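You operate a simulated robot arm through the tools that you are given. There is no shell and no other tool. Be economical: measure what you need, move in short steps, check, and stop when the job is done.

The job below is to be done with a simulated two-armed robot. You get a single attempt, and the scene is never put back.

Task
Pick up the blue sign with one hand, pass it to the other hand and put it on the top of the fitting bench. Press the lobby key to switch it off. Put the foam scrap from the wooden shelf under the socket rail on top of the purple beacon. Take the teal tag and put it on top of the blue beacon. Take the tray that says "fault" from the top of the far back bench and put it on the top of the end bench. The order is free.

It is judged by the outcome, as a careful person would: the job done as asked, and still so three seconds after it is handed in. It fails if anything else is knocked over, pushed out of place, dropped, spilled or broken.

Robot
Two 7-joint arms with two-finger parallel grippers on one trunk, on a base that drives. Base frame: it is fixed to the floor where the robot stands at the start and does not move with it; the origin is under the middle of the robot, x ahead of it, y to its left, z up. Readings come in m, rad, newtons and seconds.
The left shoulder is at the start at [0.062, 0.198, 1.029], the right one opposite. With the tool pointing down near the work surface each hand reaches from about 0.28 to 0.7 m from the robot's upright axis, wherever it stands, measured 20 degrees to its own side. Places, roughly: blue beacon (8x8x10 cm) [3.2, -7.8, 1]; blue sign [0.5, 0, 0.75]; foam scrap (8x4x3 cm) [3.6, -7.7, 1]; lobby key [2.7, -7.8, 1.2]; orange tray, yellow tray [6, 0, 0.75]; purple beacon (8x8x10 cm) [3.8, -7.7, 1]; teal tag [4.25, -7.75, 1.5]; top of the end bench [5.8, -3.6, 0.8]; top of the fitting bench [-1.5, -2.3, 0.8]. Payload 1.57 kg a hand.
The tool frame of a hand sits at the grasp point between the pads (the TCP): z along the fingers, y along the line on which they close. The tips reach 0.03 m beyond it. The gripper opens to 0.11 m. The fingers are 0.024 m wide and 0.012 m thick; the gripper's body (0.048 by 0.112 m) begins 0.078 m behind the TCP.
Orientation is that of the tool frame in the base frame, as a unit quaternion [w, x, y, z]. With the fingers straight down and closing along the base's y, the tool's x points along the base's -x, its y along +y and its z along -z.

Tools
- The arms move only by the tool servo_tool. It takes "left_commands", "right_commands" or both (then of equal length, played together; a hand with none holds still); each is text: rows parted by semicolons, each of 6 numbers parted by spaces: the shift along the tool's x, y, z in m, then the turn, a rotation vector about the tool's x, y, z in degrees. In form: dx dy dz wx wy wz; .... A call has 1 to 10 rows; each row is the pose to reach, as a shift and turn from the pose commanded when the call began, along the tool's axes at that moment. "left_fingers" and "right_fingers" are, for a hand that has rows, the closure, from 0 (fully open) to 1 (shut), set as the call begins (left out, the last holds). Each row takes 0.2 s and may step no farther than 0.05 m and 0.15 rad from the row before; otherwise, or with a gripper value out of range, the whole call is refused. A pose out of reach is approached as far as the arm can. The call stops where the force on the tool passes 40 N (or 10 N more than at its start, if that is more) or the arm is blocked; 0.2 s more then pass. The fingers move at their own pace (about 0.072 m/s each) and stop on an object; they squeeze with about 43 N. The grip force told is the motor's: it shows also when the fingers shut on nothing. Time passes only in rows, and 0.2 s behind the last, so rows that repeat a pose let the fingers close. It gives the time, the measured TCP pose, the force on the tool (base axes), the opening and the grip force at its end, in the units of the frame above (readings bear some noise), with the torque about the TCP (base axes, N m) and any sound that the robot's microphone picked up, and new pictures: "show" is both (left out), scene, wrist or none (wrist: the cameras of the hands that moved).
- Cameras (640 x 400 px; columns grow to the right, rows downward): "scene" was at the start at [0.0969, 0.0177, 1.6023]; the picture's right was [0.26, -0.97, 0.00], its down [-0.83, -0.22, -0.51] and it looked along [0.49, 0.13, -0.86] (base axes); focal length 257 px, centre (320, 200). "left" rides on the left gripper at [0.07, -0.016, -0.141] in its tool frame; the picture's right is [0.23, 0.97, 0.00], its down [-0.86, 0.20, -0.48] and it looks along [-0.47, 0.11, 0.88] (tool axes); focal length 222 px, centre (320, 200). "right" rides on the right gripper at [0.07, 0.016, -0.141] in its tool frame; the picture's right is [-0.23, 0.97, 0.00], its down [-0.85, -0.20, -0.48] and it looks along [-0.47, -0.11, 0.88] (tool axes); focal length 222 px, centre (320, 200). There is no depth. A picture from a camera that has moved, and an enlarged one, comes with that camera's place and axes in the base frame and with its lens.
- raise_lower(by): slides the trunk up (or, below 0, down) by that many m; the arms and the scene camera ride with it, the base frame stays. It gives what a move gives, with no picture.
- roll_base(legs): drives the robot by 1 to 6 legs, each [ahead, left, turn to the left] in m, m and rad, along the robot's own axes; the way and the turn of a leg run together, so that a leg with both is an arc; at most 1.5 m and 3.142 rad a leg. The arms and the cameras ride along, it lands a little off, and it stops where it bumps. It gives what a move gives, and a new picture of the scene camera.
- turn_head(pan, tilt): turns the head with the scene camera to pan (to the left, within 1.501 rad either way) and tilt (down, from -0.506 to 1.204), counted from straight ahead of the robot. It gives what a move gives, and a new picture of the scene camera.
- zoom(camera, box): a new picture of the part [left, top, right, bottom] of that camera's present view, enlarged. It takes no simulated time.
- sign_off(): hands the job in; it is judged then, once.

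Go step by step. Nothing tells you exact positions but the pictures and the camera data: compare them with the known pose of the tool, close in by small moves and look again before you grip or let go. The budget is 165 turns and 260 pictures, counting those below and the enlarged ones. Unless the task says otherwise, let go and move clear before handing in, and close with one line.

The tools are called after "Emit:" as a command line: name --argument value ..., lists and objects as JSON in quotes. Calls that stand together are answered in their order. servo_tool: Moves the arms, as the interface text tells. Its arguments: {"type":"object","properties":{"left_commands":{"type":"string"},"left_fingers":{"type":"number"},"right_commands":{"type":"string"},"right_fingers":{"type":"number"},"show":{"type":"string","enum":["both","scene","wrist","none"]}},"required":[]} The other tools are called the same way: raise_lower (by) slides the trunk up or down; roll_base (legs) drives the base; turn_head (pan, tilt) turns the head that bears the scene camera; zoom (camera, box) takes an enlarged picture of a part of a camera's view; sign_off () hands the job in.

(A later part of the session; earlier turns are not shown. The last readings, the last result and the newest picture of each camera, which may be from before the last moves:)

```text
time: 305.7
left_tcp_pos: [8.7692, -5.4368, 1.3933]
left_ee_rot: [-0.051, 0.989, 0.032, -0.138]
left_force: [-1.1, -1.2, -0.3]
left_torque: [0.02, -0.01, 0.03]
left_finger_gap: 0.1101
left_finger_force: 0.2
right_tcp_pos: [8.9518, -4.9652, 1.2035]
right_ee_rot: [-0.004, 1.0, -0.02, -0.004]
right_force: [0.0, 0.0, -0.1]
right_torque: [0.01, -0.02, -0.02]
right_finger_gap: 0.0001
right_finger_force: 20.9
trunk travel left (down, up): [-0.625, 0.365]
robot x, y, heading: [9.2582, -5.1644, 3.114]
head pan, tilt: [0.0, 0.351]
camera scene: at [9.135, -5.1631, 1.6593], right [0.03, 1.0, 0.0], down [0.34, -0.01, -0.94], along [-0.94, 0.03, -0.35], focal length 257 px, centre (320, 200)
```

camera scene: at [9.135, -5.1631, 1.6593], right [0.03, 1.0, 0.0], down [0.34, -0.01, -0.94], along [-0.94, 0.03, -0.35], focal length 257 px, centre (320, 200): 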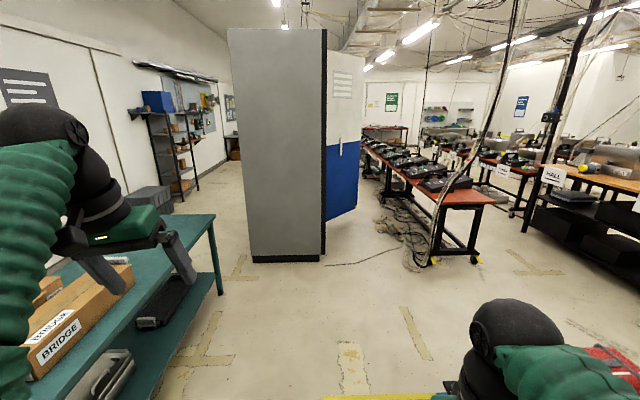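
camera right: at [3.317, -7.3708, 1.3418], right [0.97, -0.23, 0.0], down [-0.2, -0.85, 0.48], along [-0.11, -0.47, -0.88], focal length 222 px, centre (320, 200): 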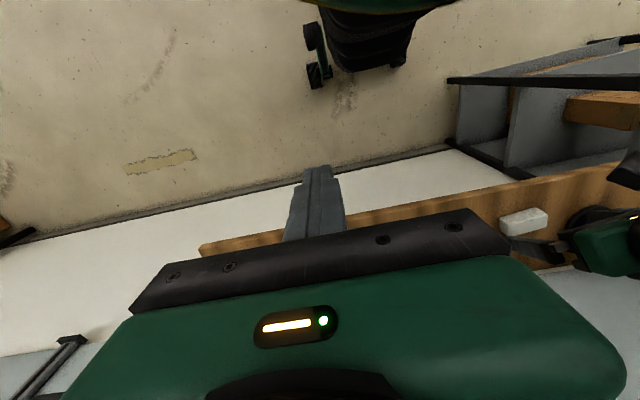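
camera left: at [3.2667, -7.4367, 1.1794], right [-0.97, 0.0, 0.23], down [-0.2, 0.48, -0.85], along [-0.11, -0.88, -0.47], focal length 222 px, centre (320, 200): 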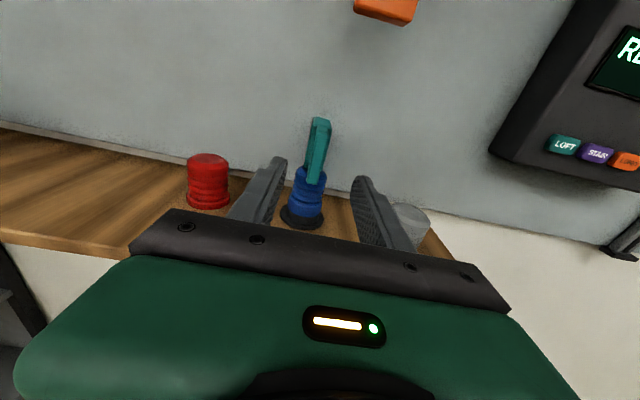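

Good view: the end bench's near end is at about x 6.95, y −3.95..−3.4, and a "HALL" bench is to the right. I'll drive on to x 7.4 and face +y.

Emit:
roll_base --legs '[[1.5, 0, 0], [0.4, 0, 0], [0, 0, -1.54]]'

Emit:
turn_head --pan 0.3 --tilt 0.25

```text
time: 318.7
left_tcp_pos: [7.0848, -4.6872, 1.3924]
left_ee_rot: [-0.131, 0.752, -0.643, -0.069]
left_force: [0.7, 0.3, -0.6]
left_torque: [0.0, 0.01, 0.02]
left_finger_gap: 0.1098
left_finger_force: 0.1
right_tcp_pos: [7.569, -4.8278, 1.2029]
right_ee_rot: [-0.005, 0.723, -0.691, 0.001]
right_force: [-0.2, 0.3, 0.3]
right_torque: [0.0, 0.0, -0.02]
right_finger_gap: 0.0001
right_finger_force: 21.3
trunk travel left (down, up): [-0.625, 0.365]
robot x, y, heading: [7.3947, -5.1537, 1.628]
head pan, tilt: [0.0, 0.351]
camera scene: at [7.3888, -5.0298, 1.6593], right [1.0, 0.06, 0.0], down [0.02, -0.34, -0.94], along [-0.05, 0.94, -0.34], focal length 257 px, centre (320, 200)
```

scene: 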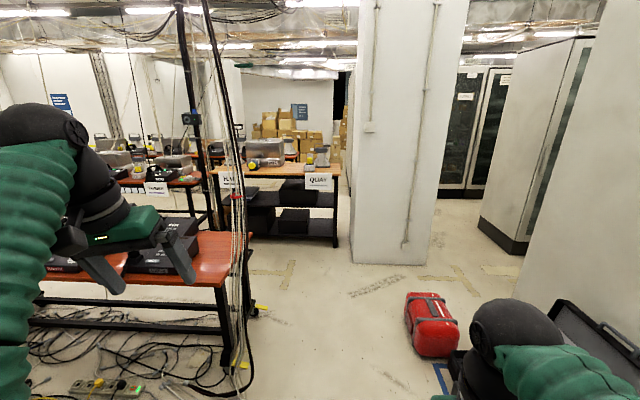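

```text
time: 319.5
left_tcp_pos: [7.0845, -4.689, 1.3928]
left_ee_rot: [-0.132, 0.752, -0.643, -0.068]
left_force: [0.5, 0.5, -0.5]
left_torque: [0.0, 0.0, -0.03]
left_finger_gap: 0.1099
left_finger_force: 0.1
right_tcp_pos: [7.5695, -4.8292, 1.2029]
right_ee_rot: [-0.004, 0.723, -0.691, 0.001]
right_force: [-0.2, 0.0, -0.9]
right_torque: [-0.01, 0.04, 0.05]
right_finger_gap: 0.0001
right_finger_force: 20.9
trunk travel left (down, up): [-0.625, 0.365]
robot x, y, heading: [7.3998, -5.152, 1.633]
head pan, tilt: [0.3, 0.25]
camera scene: at [7.3618, -5.0352, 1.6687], right [0.94, 0.35, 0.0], down [0.09, -0.23, -0.97], along [-0.34, 0.91, -0.25], focal length 257 px, centre (320, 200)
```

scene: 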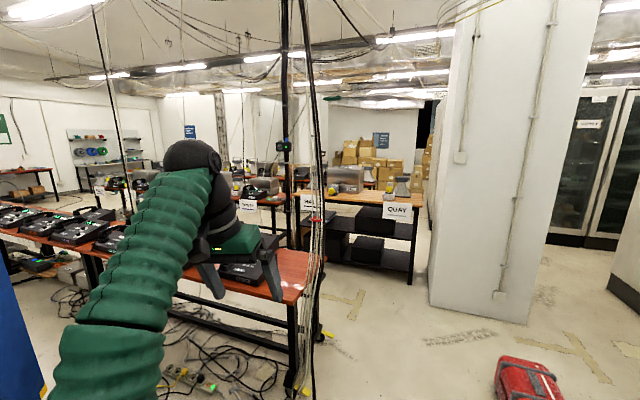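

A column and QUAY bench stand ahead; the tray bench should be behind the QUAY bench. I'll lower the left hand out of view and drive forward between the bench end and the red case, then look.

Emit:
servo_tool --left_commands "0 -0.01 0.03 0 0 0; 0 -0.02 0.06 0 0 0; 0 -0.03 0.09 0 0 0; 0 -0.04 0.12 0 0 0; 0 -0.05 0.15 0 0 0; 0 -0.06 0.18 0 0 0; 0 -0.06 0.2 0 0 0" --show "none"

Emit:
turn_head --pan 0.15 --tilt 0.35

Emit:
roll_base --legs '[[0, 0, -0.06], [1.1, 0, 0], [1.0, 0, 0]]'

```text
time: 321.1
left_tcp_pos: [7.1583, -4.625, 1.2072]
left_ee_rot: [-0.131, 0.752, -0.643, -0.067]
left_force: [-0.6, -0.3, -0.4]
left_torque: [-0.01, 0.0, 0.0]
left_finger_gap: 0.1099
left_finger_force: 0.0
right_tcp_pos: [7.5692, -4.8286, 1.2032]
right_ee_rot: [-0.003, 0.724, -0.69, 0.0]
right_force: [0.1, 0.1, 0.0]
right_torque: [0.01, 0.02, -0.02]
right_finger_gap: 0.0
right_finger_force: 20.8
trunk travel left (down, up): [-0.625, 0.365]
robot x, y, heading: [7.4001, -5.155, 1.628]
head pan, tilt: [0.3, 0.25]
```

```text
time: 321.8
left_tcp_pos: [7.1593, -4.6252, 1.2095]
left_ee_rot: [-0.131, 0.752, -0.643, -0.067]
left_force: [-0.3, 0.6, 0.0]
left_torque: [-0.03, 0.07, 0.01]
left_finger_gap: 0.1101
left_finger_force: 0.0
right_tcp_pos: [7.5708, -4.8285, 1.2039]
right_ee_rot: [-0.004, 0.723, -0.691, -0.001]
right_force: [0.6, -0.2, 0.5]
right_torque: [0.03, -0.05, 0.02]
right_finger_gap: 0.0001
right_finger_force: 21.9
trunk travel left (down, up): [-0.625, 0.365]
robot x, y, heading: [7.3983, -5.1546, 1.628]
head pan, tilt: [0.15, 0.351]
camera scene: at [7.3756, -5.0315, 1.6593], right [0.98, 0.21, 0.0], down [0.07, -0.34, -0.94], along [-0.19, 0.92, -0.34], focal length 257 px, centre (320, 200)
```

scene: 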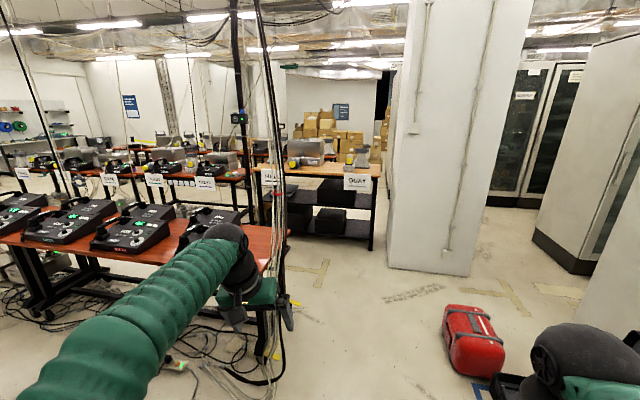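

```text
time: 332.9
left_tcp_pos: [7.2, -2.4574, 1.2084]
left_ee_rot: [-0.133, 0.73, -0.668, -0.063]
left_force: [-0.2, -0.7, -0.3]
left_torque: [0.0, 0.01, 0.0]
left_finger_gap: 0.1101
left_finger_force: 0.0
right_tcp_pos: [7.5972, -2.6876, 1.2044]
right_ee_rot: [0.004, -0.7, 0.714, 0.0]
right_force: [0.0, 1.6, -0.6]
right_torque: [0.0, 0.02, 0.01]
right_finger_gap: 0.0
right_finger_force: 21.4
trunk travel left (down, up): [-0.625, 0.365]
robot x, y, heading: [7.4046, -3.0002, 1.563]
head pan, tilt: [0.15, 0.351]
camera scene: at [7.3901, -2.8781, 1.6594], right [0.99, 0.14, 0.0], down [0.05, -0.34, -0.94], along [-0.13, 0.93, -0.34], focal length 257 px, centre (320, 200)
```

scene: 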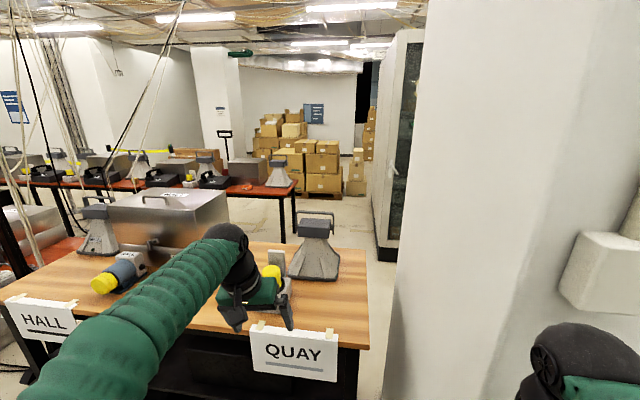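

I see the far red bench behind the QUAY bench. I'll zoom in to find the trays.

Emit:
zoom --camera "scene" --box '[100, 130, 310, 250]'

```text
3.05 times, centred on (205, 190) of scene
camera zoom: at [7.3901, -2.8781, 1.6594], right [0.99, 0.14, 0.0], down [0.05, -0.34, -0.94], along [-0.13, 0.93, -0.34], focal length 782 px, centre (670, 230)
```

zoom: 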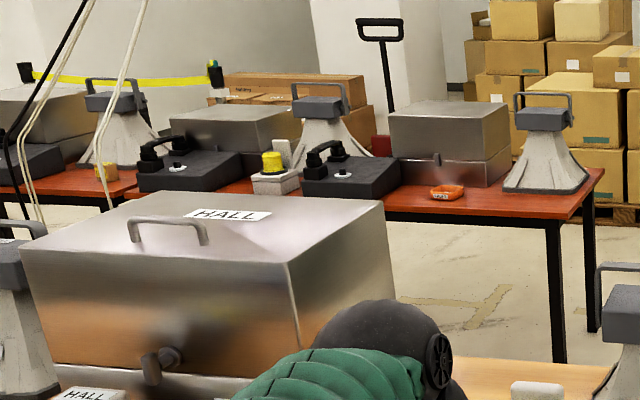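

The orange tray is at about (6.17, −0.23) on the far bench; a yellow one is further left. I'll get there by passing south and east of the column. First I'll turn to face +x.

Emit:
roll_base --legs '[[-0.35, 0, 0], [0, 0, -1.563], [0, 0.4, 0]]'

```text
time: 341.1
left_tcp_pos: [7.95, -2.7466, 1.2092]
left_ee_rot: [0.138, -0.042, 0.988, -0.048]
left_force: [-0.1, 0.3, -0.8]
left_torque: [-0.01, 0.03, -0.02]
left_finger_gap: 0.1102
left_finger_force: 0.0
right_tcp_pos: [7.7172, -3.142, 1.2028]
right_ee_rot: [0.004, 0.012, 1.0, -0.001]
right_force: [0.3, 0.0, 0.1]
right_torque: [-0.01, -0.05, 0.0]
right_finger_gap: 0.0
right_finger_force: 21.6
trunk travel left (down, up): [-0.625, 0.365]
robot x, y, heading: [7.408, -2.9404, -0.012]
head pan, tilt: [0.15, 0.351]
camera scene: at [7.5289, -2.9382, 1.6593], right [0.14, -0.99, 0.0], down [-0.34, -0.04, -0.94], along [0.93, 0.13, -0.34], focal length 257 px, centre (320, 200)
```

scene: 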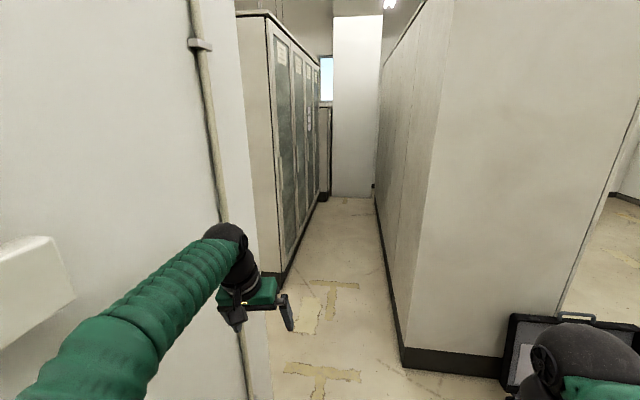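

Corridor is clear ahead. I'll pass the column, then turn left and go up to the tray bench's aisle.

Emit:
roll_base --legs '[[0.8, -0.02, 0], [0.82, 0, 0.012], [0, 0, 1.57], [1.0, 0, 0], [1.0, 0, 0]]'

```text
time: 363.1
left_tcp_pos: [8.811, -0.3942, 1.209]
left_ee_rot: [-0.133, 0.738, -0.658, -0.065]
left_force: [0.3, -0.1, 0.1]
left_torque: [0.01, 0.02, -0.03]
left_finger_gap: 0.11
left_finger_force: 0.1
right_tcp_pos: [9.213, -0.6135, 1.2032]
right_ee_rot: [-0.005, 0.709, -0.705, 0.0]
right_force: [-0.4, 0.5, 0.1]
right_torque: [0.02, -0.06, 0.0]
right_finger_gap: 0.0
right_finger_force: 21.6
trunk travel left (down, up): [-0.625, 0.365]
robot x, y, heading: [9.025, -0.9333, 1.592]
head pan, tilt: [0.15, 0.351]
camera scene: at [9.0107, -0.8087, 1.6594], right [0.99, 0.17, 0.0], down [0.06, -0.34, -0.94], along [-0.16, 0.93, -0.34], focal length 257 px, centre (320, 200)
```

scene: 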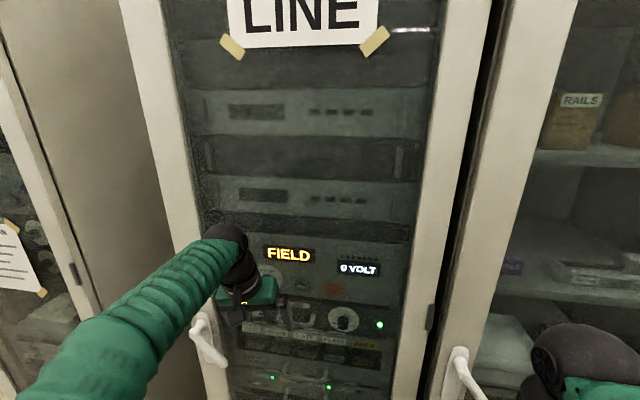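

Racks ahead to the north. I'll back up slightly and turn left to face −x.

Emit:
roll_base --legs '[[-0.1, 0, 0], [0, 0, 1.55]]'

```text
time: 368.1
left_tcp_pos: [8.4929, -1.2502, 1.2085]
left_ee_rot: [-0.048, 0.987, 0.058, -0.14]
left_force: [-0.4, -0.5, -0.2]
left_torque: [-0.05, 0.01, -0.02]
left_finger_gap: 0.1103
left_finger_force: 0.0
right_tcp_pos: [8.712, -0.8476, 1.2029]
right_ee_rot: [-0.004, 1.0, 0.005, -0.003]
right_force: [0.1, -0.2, 0.2]
right_torque: [0.03, 0.02, 0.04]
right_finger_gap: 0.0
right_finger_force: 21.7
trunk travel left (down, up): [-0.625, 0.365]
robot x, y, heading: [9.0304, -1.0325, -3.119]
head pan, tilt: [0.15, 0.351]
camera scene: at [8.9047, -1.0482, 1.6593], right [-0.17, 0.99, 0.0], down [0.34, 0.06, -0.94], along [-0.93, -0.16, -0.34], focal length 257 px, centre (320, 200)
```

scene: 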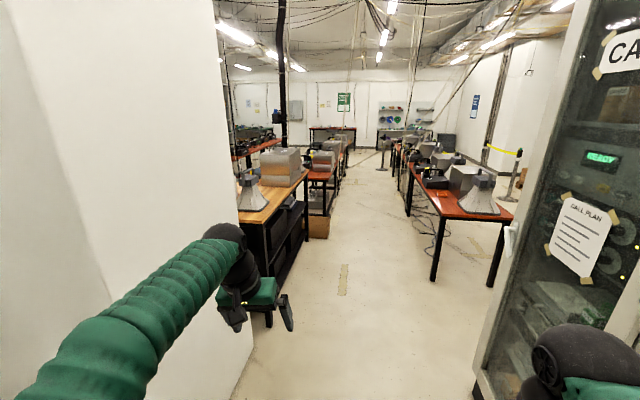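

The aisle is clear, with the tray bench on the right. I'll raise the trunk a bit, drive up the aisle and face the bench.

Emit:
raise_lower --by 0.15

Emit:
turn_head --pan 0 --tilt 0.7

Emit:
roll_base --legs '[[0, 0, -0.022], [1.4, 0, 0], [1.3, 0, 0], [0, 0, -1.57]]'

```text
time: 369.8
left_tcp_pos: [8.4922, -1.2494, 1.3588]
left_ee_rot: [-0.047, 0.987, 0.058, -0.139]
left_force: [0.8, -0.4, -0.6]
left_torque: [0.0, -0.01, 0.01]
left_finger_gap: 0.1099
left_finger_force: 0.1
right_tcp_pos: [8.7126, -0.8462, 1.3539]
right_ee_rot: [-0.004, 1.0, 0.005, -0.003]
right_force: [-0.2, 0.4, 0.4]
right_torque: [-0.07, 0.04, 0.01]
right_finger_gap: 0.0
right_finger_force: 21.0
trunk travel left (down, up): [-0.775, 0.215]
robot x, y, heading: [9.0312, -1.0306, -3.121]
head pan, tilt: [0.15, 0.351]
```

```text
time: 370.7
left_tcp_pos: [8.4932, -1.2491, 1.3593]
left_ee_rot: [-0.048, 0.987, 0.058, -0.14]
left_force: [-0.4, 0.6, -0.2]
left_torque: [0.0, 0.0, 0.02]
left_finger_gap: 0.1099
left_finger_force: 0.1
right_tcp_pos: [8.7119, -0.8463, 1.3538]
right_ee_rot: [-0.003, 1.0, 0.005, -0.003]
right_force: [-0.6, 0.1, -0.9]
right_torque: [0.01, -0.02, 0.03]
right_finger_gap: 0.0001
right_finger_force: 21.0
trunk travel left (down, up): [-0.775, 0.215]
robot x, y, heading: [9.0288, -1.0308, -3.121]
head pan, tilt: [0.0, 0.7]
camera scene: at [8.9112, -1.0343, 1.778], right [-0.02, 1.0, 0.0], down [0.64, 0.01, -0.76], along [-0.76, -0.02, -0.64], focal length 257 px, centre (320, 200)
```

scene: 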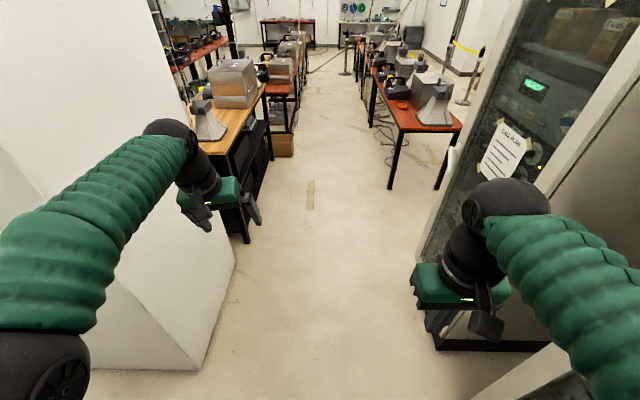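

```text
time: 388.2
left_tcp_pos: [6.08, -0.5285, 1.3587]
left_ee_rot: [-0.133, 0.735, -0.662, -0.064]
left_force: [-1.3, -0.2, -0.1]
left_torque: [-0.03, 0.01, 0.04]
left_finger_gap: 0.1098
left_finger_force: 0.0
right_tcp_pos: [6.4806, -0.7525, 1.354]
right_ee_rot: [0.006, -0.706, 0.708, 0.0]
right_force: [-0.4, -1.0, -0.4]
right_torque: [-0.05, 0.02, -0.01]
right_finger_gap: 0.0
right_finger_force: 21.4
trunk travel left (down, up): [-0.775, 0.215]
robot x, y, heading: [6.2916, -1.0665, 1.577]
head pan, tilt: [0.0, 0.7]
camera scene: at [6.2907, -0.9503, 1.7779], right [1.0, 0.01, 0.0], down [0.01, -0.65, -0.76], along [-0.01, 0.76, -0.65], focal length 257 px, centre (320, 200)
```

scene: 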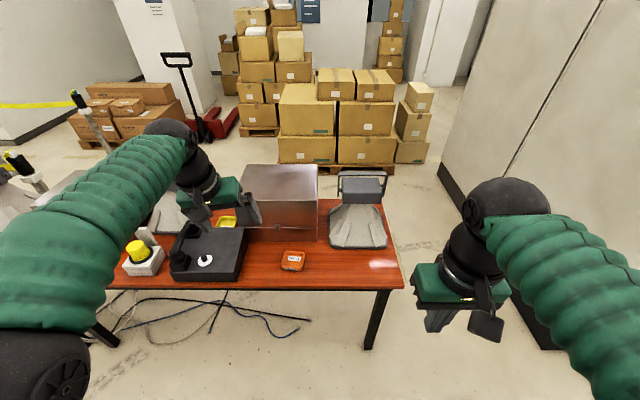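

Both trays are here: orange with a label on the near side, and a yellow one behind the black box. I'll read the labels.

Emit:
zoom --camera "scene" --box '[200, 200, 330, 285]'

```text
4.71 times, centred on (265, 242) of scene
camera zoom: at [6.2907, -0.9503, 1.7779], right [1.0, 0.01, 0.0], down [0.01, -0.65, -0.76], along [-0.01, 0.76, -0.65], focal length 1208 px, centre (579, 0)
```

zoom: 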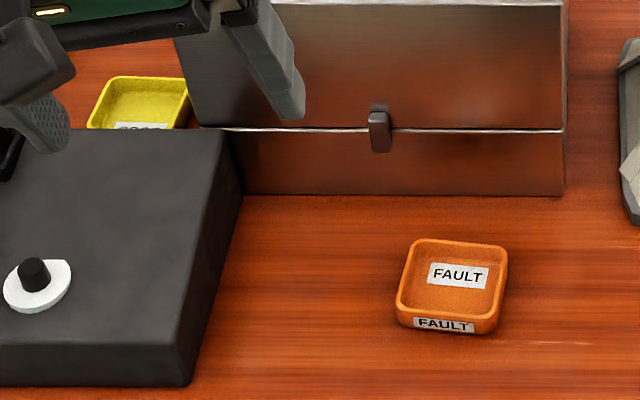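

The orange tray says FAULT. Its right wall is at about (6.209, −0.25). I'll shift left and closer, so the right hand can pinch that wall from above.

Emit:
roll_base --legs '[[0, 0.15, 0], [0.2, 0, 0]]'

Emit:
servo_tool --right_commands "-0.03 0.008 0.03 0 0 0; -0.06 0.016 0.06 0 0 0; -0.09 0.024 0.09 0 0 0; -0.12 0.032 0.12 0 0 0; -0.15 0.04 0.15 0 0 0; -0.18 0.05 0.18 0 0 0; -0.21 0.06 0.21 0 0 0; -0.24 0.07 0.24 0 0 0; -0.27 0.08 0.27 0 0 0; -0.28 0.09 0.3 0 0 0" --right_fingers 0.3

```text
time: 390.7
left_tcp_pos: [5.9082, -0.3355, 1.3585]
left_ee_rot: [-0.14, 0.735, -0.66, -0.062]
left_force: [-0.6, -0.4, 0.1]
left_torque: [0.0, -0.03, 0.0]
left_finger_gap: 0.1102
left_finger_force: 0.1
right_tcp_pos: [6.3092, -0.5605, 1.3563]
right_ee_rot: [0.011, -0.705, 0.709, -0.002]
right_force: [-0.6, 0.2, -0.6]
right_torque: [0.0, 0.0, 0.01]
right_finger_gap: 0.0002
right_finger_force: 21.3
trunk travel left (down, up): [-0.775, 0.215]
robot x, y, heading: [6.1364, -0.8677, 1.573]
head pan, tilt: [0.0, 0.7]
camera scene: at [6.1157, -0.7602, 1.7783], right [1.0, 0.01, 0.01], down [0.01, -0.64, -0.77], along [0.0, 0.77, -0.64], focal length 257 px, centre (320, 200)
```

scene: 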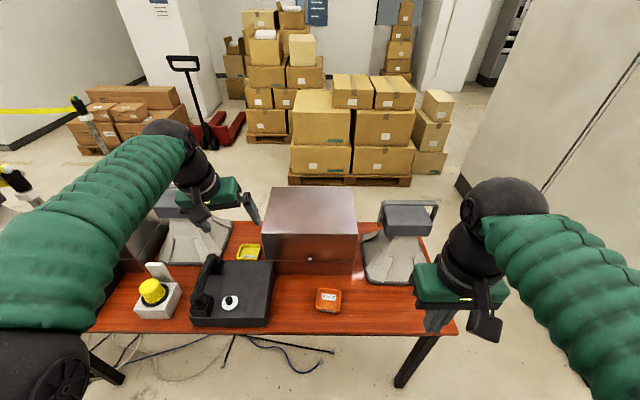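

```text
time: 392.9
left_tcp_pos: [5.9275, -0.3297, 1.3586]
left_ee_rot: [-0.132, 0.735, -0.661, -0.064]
left_force: [0.8, 0.3, 0.1]
left_torque: [-0.02, -0.01, -0.02]
left_finger_gap: 0.1101
left_finger_force: 0.1
right_tcp_pos: [6.2357, -0.2718, 1.0553]
right_ee_rot: [0.005, -0.706, 0.709, 0.001]
right_force: [0.2, 0.3, 0.2]
right_torque: [0.04, -0.01, -0.02]
right_finger_gap: 0.0768
right_finger_force: 0.0
trunk travel left (down, up): [-0.775, 0.215]
robot x, y, heading: [6.1391, -0.8708, 1.579]
head pan, tilt: [0.0, 0.7]
camera scene: at [6.1398, -0.7491, 1.7777], right [1.0, 0.01, 0.0], down [0.0, -0.65, -0.76], along [-0.01, 0.76, -0.65], focal length 257 px, centre (320, 200)
camera right: at [6.2186, -0.3426, 1.1965], right [-0.97, 0.23, 0.0], down [0.2, 0.85, 0.49], along [0.11, 0.47, -0.87], focal length 222 px, centre (320, 200)
```

scene: 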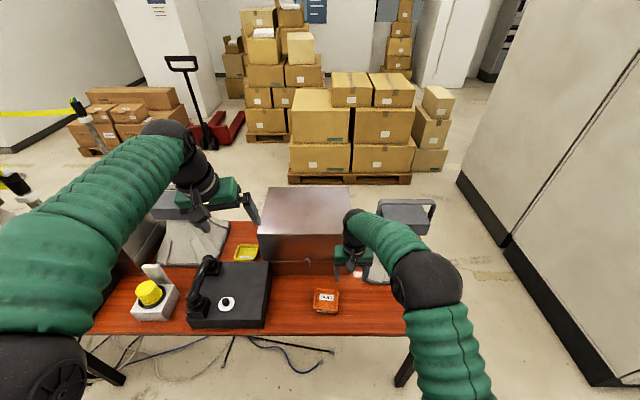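
right: 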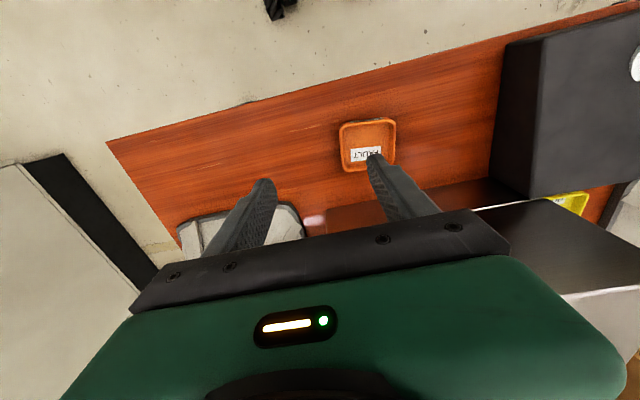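

Tray centre by triangulation: (6.16, −0.218), rim z about 0.80. I'll move above the right wall and down to z 0.88, then look.

Emit:
servo_tool --right_commands "-0.02 0.012 0.03 0 0 0; -0.04 0.024 0.065 0 0 0; -0.054 0.031 0.1 0 0 0; -0.054 0.031 0.14 0 0 0; -0.054 0.031 0.175 0 0 0; -0.054 0.031 0.175 0 0 0" --show "wrist"

```text
time: 394.3
left_tcp_pos: [5.9211, -0.3313, 1.3586]
left_ee_rot: [-0.134, 0.735, -0.662, -0.064]
left_force: [-1.4, 0.5, 0.4]
left_torque: [0.01, -0.01, 0.0]
left_finger_gap: 0.1101
left_finger_force: 0.1
right_tcp_pos: [6.2035, -0.2147, 0.8823]
right_ee_rot: [0.007, -0.706, 0.708, 0.0]
right_force: [-0.8, 0.3, -0.2]
right_torque: [0.04, -0.04, 0.0]
right_finger_gap: 0.0773
right_finger_force: 0.0
trunk travel left (down, up): [-0.775, 0.215]
robot x, y, heading: [6.1337, -0.8678, 1.576]
head pan, tilt: [0.0, 0.7]
camera right: at [6.1858, -0.2854, 1.0233], right [-0.97, 0.23, -0.01], down [0.2, 0.85, 0.49], along [0.12, 0.47, -0.87], focal length 222 px, centre (320, 200)
```

right: 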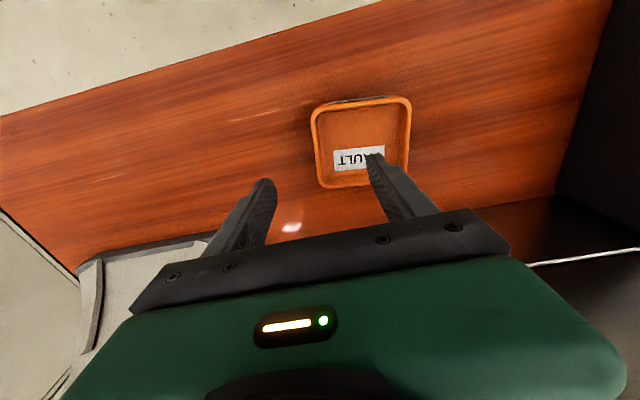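

Aligned with the wall within about 1 cm. I'll descend in steps.

Emit:
servo_tool --right_commands "0.006 0 0.02 0 0 0; 0.012 0 0.04 0 0 0; 0.012 0 0.05 0 0 0; 0.012 0 0.058 0 0 0; 0.012 0 0.063 0 0 0" --show "wrist"

```text
time: 395.5
left_tcp_pos: [5.9222, -0.3319, 1.3594]
left_ee_rot: [-0.134, 0.735, -0.661, -0.064]
left_force: [-0.3, 0.3, -0.4]
left_torque: [0.01, 0.02, -0.01]
left_finger_gap: 0.11
left_finger_force: 0.0
right_tcp_pos: [6.2067, -0.2316, 0.8201]
right_ee_rot: [0.006, -0.706, 0.708, 0.0]
right_force: [-0.2, 0.8, -0.2]
right_torque: [0.03, 0.01, -0.01]
right_finger_gap: 0.0769
right_finger_force: 0.0
right hand out of reach, approached as far as the arm can: row 4, 5
trunk travel left (down, up): [-0.775, 0.215]
robot x, y, heading: [6.1408, -0.8696, 1.578]
head pan, tilt: [0.0, 0.7]
camera right: at [6.1901, -0.3033, 0.9601], right [-0.97, 0.23, -0.01], down [0.2, 0.85, 0.49], along [0.12, 0.47, -0.87], focal length 222 px, centre (320, 200)
```

right: 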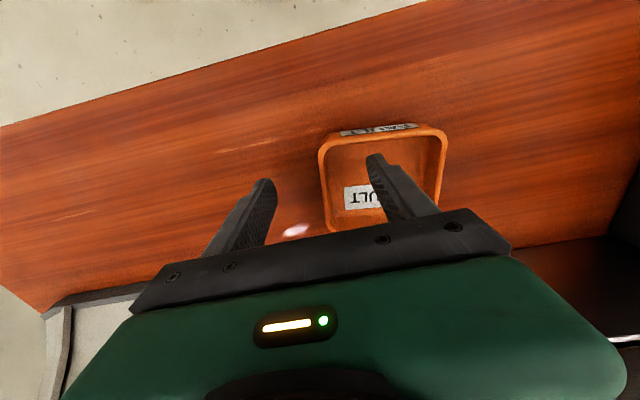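

The wall is midway between the fingers, but the arm is at its lower limit. I'll lower the trunk 1 cm and close.

Emit:
raise_lower --by -0.01

Emit:
servo_tool --right_commands "0 0 0 0 0 0; 0 0 0 0 0 0; 0 0 0 0 0 0; 0 0 0 0 0 0" --right_fingers 1 --show "wrist"

```text
time: 396.1
left_tcp_pos: [5.9222, -0.3301, 1.3487]
left_ee_rot: [-0.133, 0.736, -0.661, -0.064]
left_force: [0.0, -0.5, -0.6]
left_torque: [0.0, 0.0, 0.01]
left_finger_gap: 0.1101
left_finger_force: 0.0
right_tcp_pos: [6.207, -0.2322, 0.8091]
right_ee_rot: [0.006, -0.706, 0.709, 0.0]
right_force: [0.2, 0.4, -0.1]
right_torque: [0.01, 0.02, 0.0]
right_finger_gap: 0.0769
right_finger_force: 0.1
trunk travel left (down, up): [-0.765, 0.225]
robot x, y, heading: [6.1357, -0.8736, 1.579]
head pan, tilt: [0.0, 0.7]
```

```text
time: 397.1
left_tcp_pos: [5.9213, -0.33, 1.35]
left_ee_rot: [-0.134, 0.735, -0.662, -0.063]
left_force: [0.4, 0.6, 0.4]
left_torque: [-0.03, 0.01, -0.03]
left_finger_gap: 0.1101
left_finger_force: 0.0
right_tcp_pos: [6.2069, -0.2324, 0.8095]
right_ee_rot: [0.005, -0.706, 0.708, -0.001]
right_force: [-1.2, -0.4, 0.1]
right_torque: [-0.02, 0.08, 0.02]
right_finger_gap: 0.0043
right_finger_force: 24.5
trunk travel left (down, up): [-0.765, 0.225]
robot x, y, heading: [6.1358, -0.869, 1.577]
head pan, tilt: [0.0, 0.7]
camera right: at [6.19, -0.3034, 0.9503], right [-0.97, 0.23, -0.01], down [0.2, 0.85, 0.49], along [0.12, 0.47, -0.87], focal length 222 px, centre (320, 200)
```

right: 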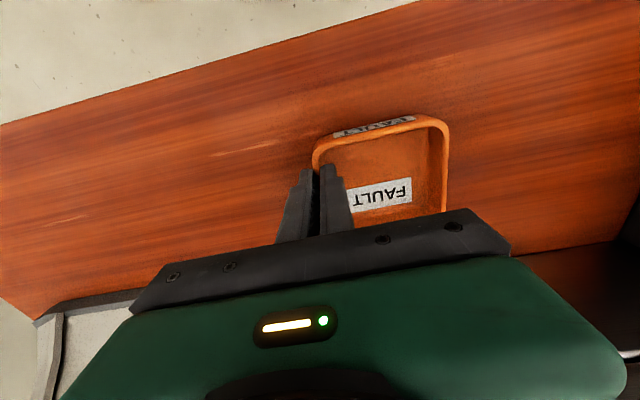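

The tray's wall is gripped (4 mm). I'll lift and draw back, then check.

Emit:
servo_tool --right_commands "0 0 -0.02 0 0 0; 0 0 -0.05 0 0 0; 0 0 -0.09 0 0 0; 0 0 -0.13 0 0 0; 0.03 0 -0.17 0 0 0; 0.06 0 -0.2 0 0 0; 0.1 0 -0.23 0 0 0; 0.14 0 -0.25 0 0 0; 0.18 0 -0.27 0 0 0; 0.2 0 -0.27 0 0 0"

```text
time: 399.3
left_tcp_pos: [5.9228, -0.3311, 1.3498]
left_ee_rot: [-0.133, 0.735, -0.661, -0.064]
left_force: [-0.6, -0.3, 1.0]
left_torque: [-0.02, 0.01, -0.04]
left_finger_gap: 0.1101
left_finger_force: 0.1
right_tcp_pos: [6.2077, -0.4381, 1.0795]
right_ee_rot: [0.006, -0.705, 0.709, 0.0]
right_force: [0.0, 0.4, -1.1]
right_torque: [-0.03, -0.01, -0.02]
right_finger_gap: 0.0041
right_finger_force: 25.1
trunk travel left (down, up): [-0.765, 0.225]
robot x, y, heading: [6.1362, -0.871, 1.586]
head pan, tilt: [0.0, 0.7]
camera scene: at [6.134, -0.7524, 1.7679], right [1.0, 0.01, 0.0], down [0.0, -0.65, -0.76], along [0.0, 0.76, -0.65], focal length 257 px, centre (320, 200)
camera right: at [6.1896, -0.5096, 1.2198], right [-0.97, 0.23, -0.01], down [0.2, 0.85, 0.49], along [0.12, 0.47, -0.87], focal length 222 px, centre (320, 200)
```

scene: 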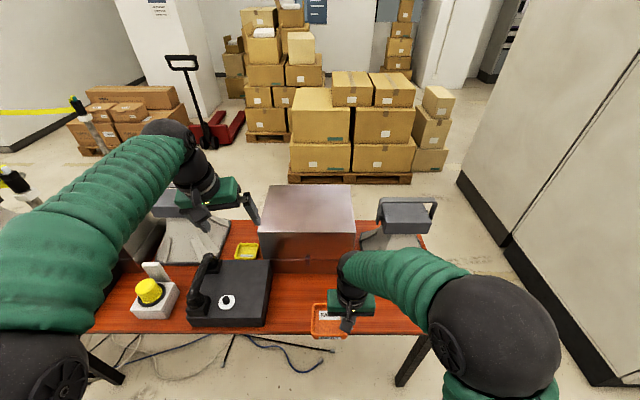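
right: 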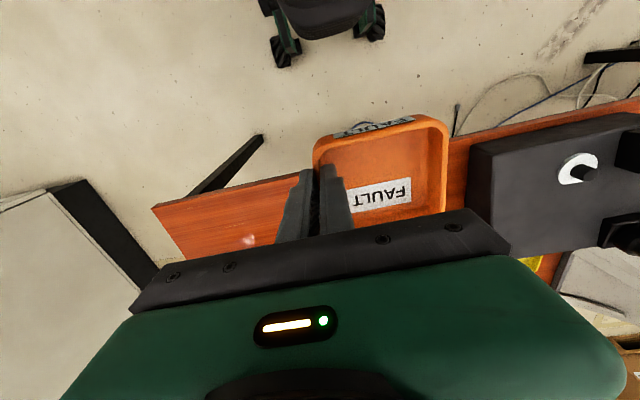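

I have the FAULT tray. I'll go back the way I came, kept facing +x: along the aisle to x 8.95, strafe right past the column, then reverse to the end bench's north side.

Emit:
roll_base --legs '[[-0.16, 0, 0], [0, 0, -1.586], [1.4, 0, 0], [1.4, 0, 0]]'

```text
time: 417.8
left_tcp_pos: [9.4846, -0.6161, 1.3496]
left_ee_rot: [0.142, -0.092, 0.985, -0.044]
left_force: [-0.1, -0.2, -0.4]
left_torque: [0.0, 0.02, 0.01]
left_finger_gap: 0.1096
left_finger_force: 0.0
right_tcp_pos: [9.4025, -0.9091, 1.0797]
right_ee_rot: [0.005, -0.04, 0.999, -0.004]
right_force: [0.3, 0.2, -0.7]
right_torque: [-0.09, 0.01, -0.01]
right_finger_gap: 0.0042
right_finger_force: 24.6
trunk travel left (down, up): [-0.765, 0.225]
robot x, y, heading: [8.9669, -0.8709, 0.089]
head pan, tilt: [0.0, 0.7]
camera scene: at [9.0827, -0.8631, 1.7679], right [0.09, -1.0, 0.0], down [-0.64, -0.06, -0.76], along [0.76, 0.07, -0.65], focal length 257 px, centre (320, 200)
```

scene: 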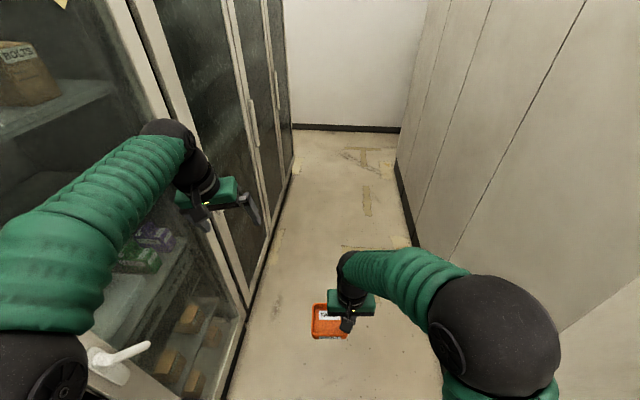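

Heading drifted a bit. I'll straighten, back 8 cm and strafe right past the column.

Emit:
roll_base --legs '[[0, 0, -0.09], [-0.08, 0, 0], [0, -1.0, 0], [0, -1.05, 0]]'

```text
time: 429.0
left_tcp_pos: [9.4614, -2.6281, 1.3494]
left_ee_rot: [0.142, -0.079, 0.986, -0.046]
left_force: [-0.4, 0.7, 1.0]
left_torque: [-0.01, 0.04, 0.04]
left_finger_gap: 0.1099
left_finger_force: 0.1
right_tcp_pos: [9.3679, -2.9179, 1.0789]
right_ee_rot: [0.004, -0.025, 1.0, -0.004]
right_force: [-0.3, -0.6, -1.4]
right_torque: [-0.04, -0.02, 0.0]
right_finger_gap: 0.0044
right_finger_force: 24.6
trunk travel left (down, up): [-0.765, 0.225]
robot x, y, heading: [8.9374, -2.8702, 0.058]
head pan, tilt: [0.0, 0.7]
camera scene: at [9.0519, -2.8637, 1.7678], right [0.06, -1.0, 0.0], down [-0.64, -0.04, -0.76], along [0.76, 0.04, -0.65], focal length 257 px, centre (320, 200)
```

scene: 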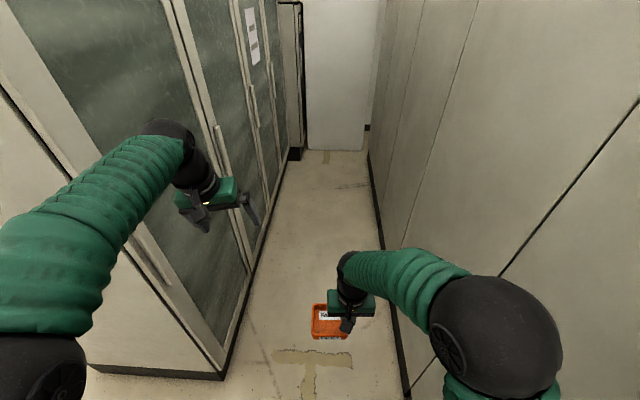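

Now I'll straighten and reverse between the column and the red case.

Emit:
roll_base --legs '[[0, 0, -0.06], [0, -0.06, 0], [-0.8, 0, 0], [-0.75, 0, 0]]'

Emit:
turn_head --pan -1.45 --tilt 0.6

```text
time: 437.8
left_tcp_pos: [7.9479, -2.7286, 1.35]
left_ee_rot: [0.141, -0.054, 0.987, -0.049]
left_force: [-0.4, 0.2, 0.0]
left_torque: [0.01, -0.01, -0.02]
left_finger_gap: 0.11
left_finger_force: 0.1
right_tcp_pos: [7.8419, -3.0144, 1.0796]
right_ee_rot: [0.004, 0.0, 1.0, -0.004]
right_force: [0.1, -0.2, -0.7]
right_torque: [-0.01, 0.04, 0.05]
right_finger_gap: 0.0041
right_finger_force: 24.8
trunk travel left (down, up): [-0.765, 0.225]
robot x, y, heading: [7.407, -2.9433, 0.012]
head pan, tilt: [0.0, 0.7]
camera scene: at [7.5305, -2.9445, 1.7676], right [0.01, -1.0, 0.0], down [-0.65, -0.01, -0.76], along [0.76, 0.01, -0.65], focal length 257 px, centre (320, 200)
```

scene: 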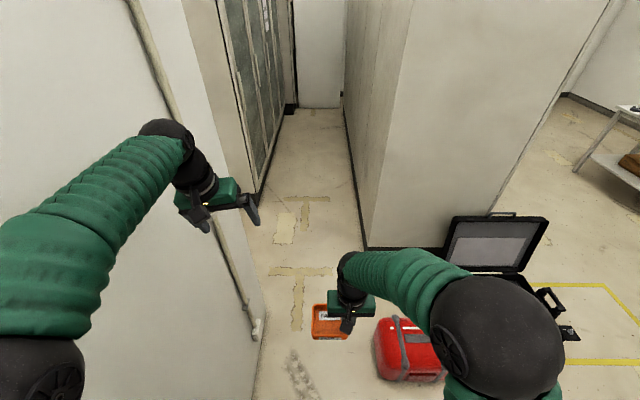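

```text
time: 439.4
left_tcp_pos: [7.9438, -2.7286, 1.3504]
left_ee_rot: [0.142, -0.055, 0.987, -0.049]
left_force: [-1.3, -0.1, -0.3]
left_torque: [-0.01, 0.02, 0.04]
left_finger_gap: 0.1098
left_finger_force: 0.0
right_tcp_pos: [7.8385, -3.0137, 1.0796]
right_ee_rot: [0.005, 0.001, 1.0, -0.004]
right_force: [-0.4, -0.4, -1.1]
right_torque: [-0.07, 0.01, -0.02]
right_finger_gap: 0.0042
right_finger_force: 25.0
trunk travel left (down, up): [-0.765, 0.225]
robot x, y, heading: [7.4149, -2.9443, 0.008]
head pan, tilt: [-1.45, 0.6]
camera scene: at [7.4545, -3.0319, 1.7767], right [-0.99, -0.13, 0.0], down [-0.08, 0.56, -0.83], along [0.11, -0.82, -0.56], focal length 257 px, centre (320, 200)
```

scene: 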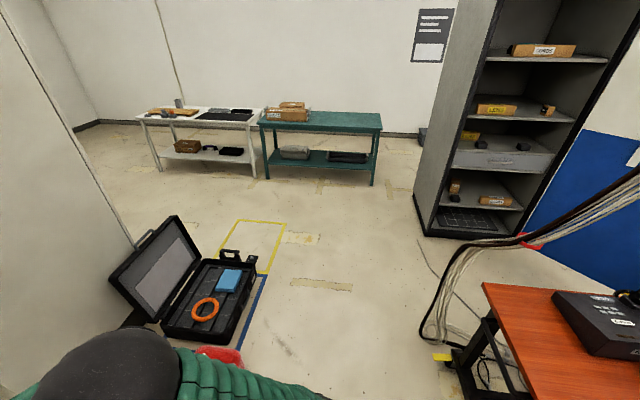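

The end bench has a free strip at its near end: x 6.6–6.83, y −3.87..−3.35, clear of the audio box. I'll reverse to x 6.8 and turn to face it.

Emit:
turn_head --pan 0 --tilt 0.85

Emit:
roll_base --legs '[[-0.62, 0.04, 0], [0, 0, -1.578]]'

```text
time: 440.9
left_tcp_pos: [7.944, -2.7287, 1.3516]
left_ee_rot: [0.142, -0.054, 0.987, -0.049]
left_force: [0.3, -0.5, -0.8]
left_torque: [-0.02, -0.03, -0.05]
left_finger_gap: 0.1101
left_finger_force: 0.0
right_tcp_pos: [7.8392, -3.0132, 1.0803]
right_ee_rot: [0.006, 0.0, 1.0, -0.004]
right_force: [0.0, 0.1, -0.5]
right_torque: [-0.06, 0.03, -0.01]
right_finger_gap: 0.0042
right_finger_force: 25.2
trunk travel left (down, up): [-0.765, 0.225]
robot x, y, heading: [7.4119, -2.9435, 0.009]
head pan, tilt: [0.0, 0.85]
camera scene: at [7.5216, -2.9433, 1.7556], right [0.01, -1.0, 0.0], down [-0.75, -0.01, -0.66], along [0.66, 0.01, -0.75], focal length 257 px, centre (320, 200)
```

scene: 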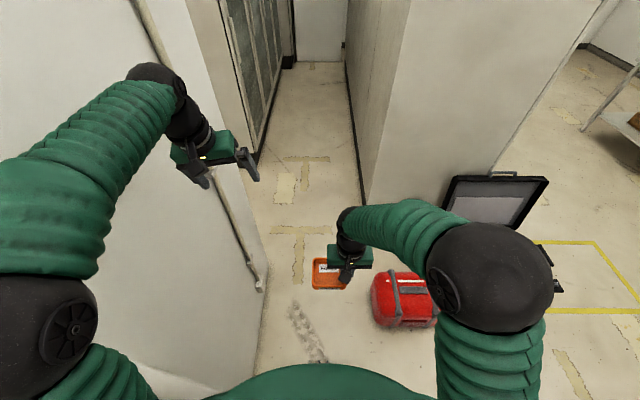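

```text
time: 448.4
left_tcp_pos: [6.9706, -3.4468, 1.3523]
left_ee_rot: [0.063, 0.67, 0.727, -0.137]
left_force: [-0.4, 0.3, 0.1]
left_torque: [0.01, 0.0, -0.02]
left_finger_gap: 0.1097
left_finger_force: 0.0
right_tcp_pos: [6.6888, -3.3341, 1.081]
right_ee_rot: [0.0, 0.716, 0.698, -0.007]
right_force: [-0.7, -0.2, -0.7]
right_torque: [0.0, 0.02, 0.01]
right_finger_gap: 0.0044
right_finger_force: 25.4
trunk travel left (down, up): [-0.765, 0.225]
robot x, y, heading: [6.7688, -2.9088, -1.588]
head pan, tilt: [0.0, 0.85]
camera scene: at [6.767, -3.0209, 1.7556], right [-1.0, 0.02, 0.0], down [0.01, 0.75, -0.66], along [-0.01, -0.66, -0.75], focal length 257 px, centre (320, 200)
```

scene: 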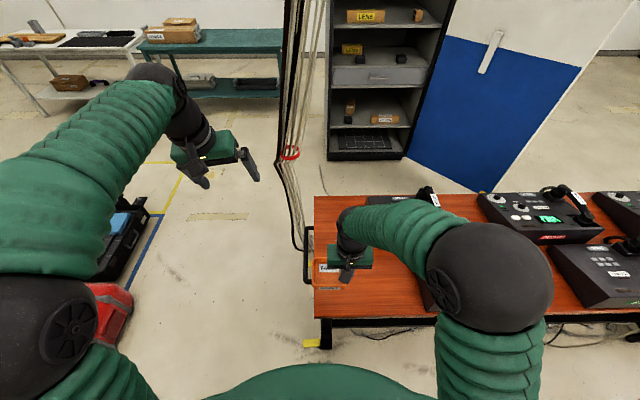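

I'll extend over the free strip, shift a bit right and lower partly, then look with the wrist camera.

Emit:
servo_tool --right_commands "-0.03 -0.006 0 0 0 0; -0.06 -0.012 0 0 0 0; -0.09 -0.018 0.02 0 0 0; -0.12 -0.024 0.04 0 0 0; -0.15 -0.03 0.06 0 0 0; -0.18 -0.03 0.08 0 0 0; -0.2 -0.03 0.1 0 0 0; -0.2 -0.03 0.1 0 0 0"

```text
time: 450.2
left_tcp_pos: [6.9704, -3.4457, 1.3517]
left_ee_rot: [0.064, 0.67, 0.727, -0.136]
left_force: [0.0, -0.3, -0.3]
left_torque: [0.0, -0.02, -0.05]
left_finger_gap: 0.11
left_finger_force: 0.0
right_tcp_pos: [6.652, -3.5336, 0.9826]
right_ee_rot: [0.002, 0.717, 0.697, -0.006]
right_force: [0.5, -0.1, -0.5]
right_torque: [-0.02, 0.02, -0.02]
right_finger_gap: 0.0044
right_finger_force: 25.2
trunk travel left (down, up): [-0.765, 0.225]
robot x, y, heading: [6.7682, -2.9097, -1.591]
head pan, tilt: [0.0, 0.85]
camera scene: at [6.7664, -3.0218, 1.7555], right [-1.0, 0.02, 0.0], down [0.01, 0.75, -0.66], along [-0.01, -0.66, -0.75], focal length 257 px, centre (320, 200)
camera right: at [6.6715, -3.4628, 1.1239], right [0.97, -0.25, 0.0], down [-0.22, -0.84, 0.49], along [-0.13, -0.47, -0.87], focal length 222 px, centre (320, 200)
```

scene: 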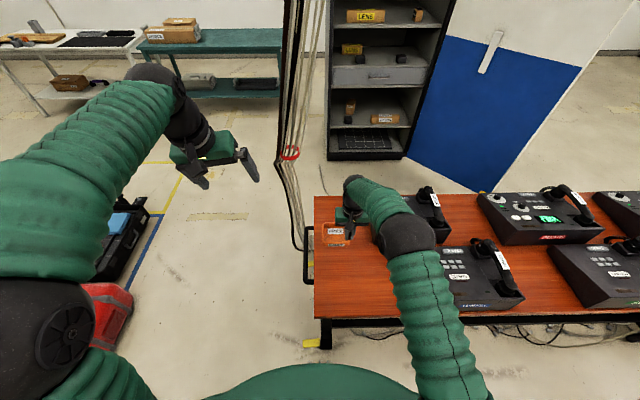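
right: 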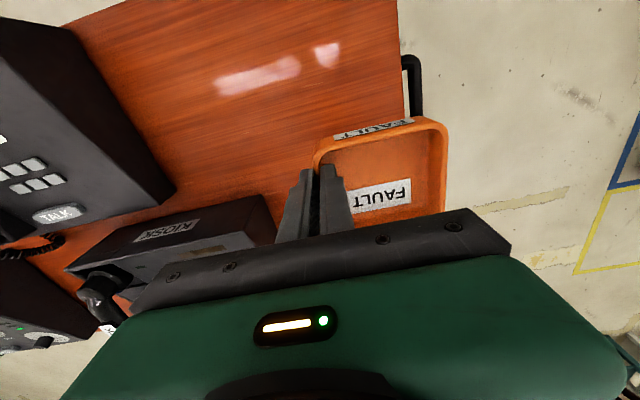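

Good view of the free area (boxes at x < 6.45 in front, and the KIOSK corner at (6.55, −3.65)). I'll shift to TCP (6.605, −3.49) and lower with the trunk to about z 0.875.

Emit:
servo_tool --right_commands "0.015 -0.016 0 0 0 0; 0.03 -0.032 0 0 0 0; 0.045 -0.047 0 0 0 0; 0.045 -0.047 0 0 0 0" --show "none"

Emit:
raise_lower --by -0.11

Emit:
servo_tool --right_commands "0 0 0 0 0 0"

```text
time: 451.2
left_tcp_pos: [6.9682, -3.4472, 1.3499]
left_ee_rot: [0.064, 0.67, 0.727, -0.136]
left_force: [0.1, 0.0, 0.4]
left_torque: [0.02, 0.03, -0.02]
left_finger_gap: 0.1099
left_finger_force: 0.1
right_tcp_pos: [6.6091, -3.4867, 0.9845]
right_ee_rot: [0.003, 0.717, 0.697, -0.006]
right_force: [0.9, -0.1, -0.8]
right_torque: [0.01, 0.03, 0.01]
right_finger_gap: 0.0044
right_finger_force: 25.2
trunk travel left (down, up): [-0.765, 0.225]
robot x, y, heading: [6.7683, -2.9087, -1.587]
head pan, tilt: [0.0, 0.85]
```

```text
time: 452.6
left_tcp_pos: [6.9697, -3.4463, 1.2417]
left_ee_rot: [0.064, 0.67, 0.727, -0.136]
left_force: [-0.2, -0.1, 0.7]
left_torque: [-0.02, -0.01, 0.02]
left_finger_gap: 0.1099
left_finger_force: 0.0
right_tcp_pos: [6.608, -3.4865, 0.8757]
right_ee_rot: [0.002, 0.716, 0.698, -0.007]
right_force: [0.9, 0.0, -0.8]
right_torque: [0.0, 0.03, -0.03]
right_finger_gap: 0.0042
right_finger_force: 25.0
trunk travel left (down, up): [-0.655, 0.335]
robot x, y, heading: [6.7655, -2.9068, -1.589]
head pan, tilt: [0.0, 0.85]
```

```text
time: 453.0
left_tcp_pos: [6.97, -3.4469, 1.2402]
left_ee_rot: [0.063, 0.67, 0.727, -0.135]
left_force: [0.4, 0.6, 0.6]
left_torque: [-0.01, 0.03, -0.02]
left_finger_gap: 0.1102
left_finger_force: 0.1
right_tcp_pos: [6.6082, -3.4874, 0.8747]
right_ee_rot: [0.002, 0.716, 0.698, -0.007]
right_force: [-0.2, 0.6, -0.5]
right_torque: [0.03, 0.05, 0.02]
right_finger_gap: 0.0041
right_finger_force: 25.3
trunk travel left (down, up): [-0.655, 0.335]
robot x, y, heading: [6.7711, -2.9069, -1.589]
head pan, tilt: [0.0, 0.85]
camera scene: at [6.766, -3.022, 1.6455], right [-1.0, 0.02, 0.0], down [0.01, 0.75, -0.66], along [-0.01, -0.66, -0.75], focal length 257 px, centre (320, 200)
camera right: at [6.6273, -3.4169, 1.0152], right [0.97, -0.25, 0.0], down [-0.22, -0.84, 0.49], along [-0.13, -0.47, -0.87], focal length 222 px, centre (320, 200)
```

scene: 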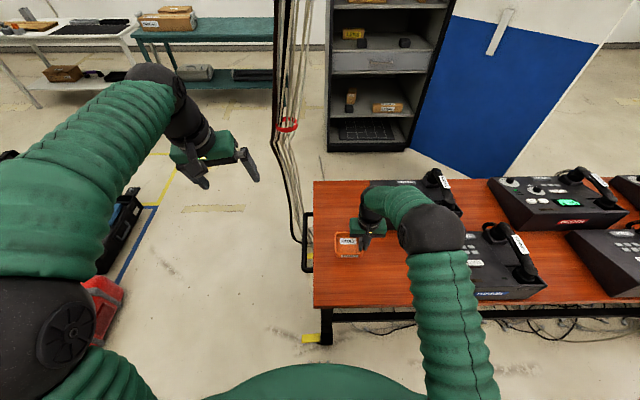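
right: 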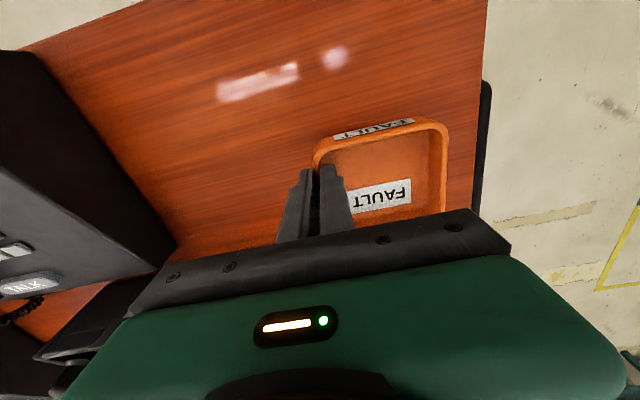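

The tray is over clear bench. I'll lower in small steps until contact.

Emit:
servo_tool --right_commands "0 0 0.008 0 0 0; 0 0 0.016 0 0 0; 0 0 0.022 0 0 0; 0 0 0.027 0 0 0" --show "none"

```text
time: 454.0
left_tcp_pos: [6.9692, -3.4463, 1.242]
left_ee_rot: [0.063, 0.67, 0.728, -0.135]
left_force: [0.3, 0.0, 0.6]
left_torque: [-0.03, -0.02, 0.0]
left_finger_gap: 0.1101
left_finger_force: 0.0
right_tcp_pos: [6.607, -3.4864, 0.8475]
right_ee_rot: [0.002, 0.717, 0.697, -0.007]
right_force: [0.0, -0.4, -0.6]
right_torque: [0.01, 0.03, 0.0]
right_finger_gap: 0.0045
right_finger_force: 24.7
trunk travel left (down, up): [-0.655, 0.335]
robot x, y, heading: [6.7705, -2.9077, -1.589]
head pan, tilt: [0.0, 0.85]
```

Emit:
servo_tool --right_commands "0 0 0.005 0 0 0; 0 0 0.01 0 0 0; 0 0 0.014 0 0 0; 0 0 0.018 0 0 0" --show "wrist"

```text
time: 455.0
left_tcp_pos: [6.9686, -3.4466, 1.2416]
left_ee_rot: [0.063, 0.67, 0.727, -0.135]
left_force: [0.6, 0.7, 0.2]
left_torque: [0.04, -0.04, -0.01]
left_finger_gap: 0.11
left_finger_force: 0.1
right_tcp_pos: [6.6085, -3.4872, 0.8304]
right_ee_rot: [0.002, 0.717, 0.697, -0.007]
right_force: [-0.1, 0.3, -0.6]
right_torque: [0.05, 0.03, 0.01]
right_finger_gap: 0.0045
right_finger_force: 25.0
trunk travel left (down, up): [-0.655, 0.335]
robot x, y, heading: [6.77, -2.906, -1.59]
head pan, tilt: [0.0, 0.85]
camera right: at [6.6273, -3.4172, 0.9703], right [0.97, -0.25, 0.0], down [-0.22, -0.84, 0.49], along [-0.13, -0.47, -0.87], focal length 222 px, centre (320, 200)
```

right: 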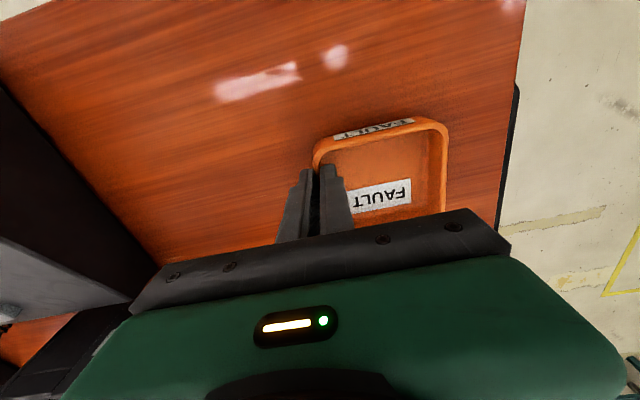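

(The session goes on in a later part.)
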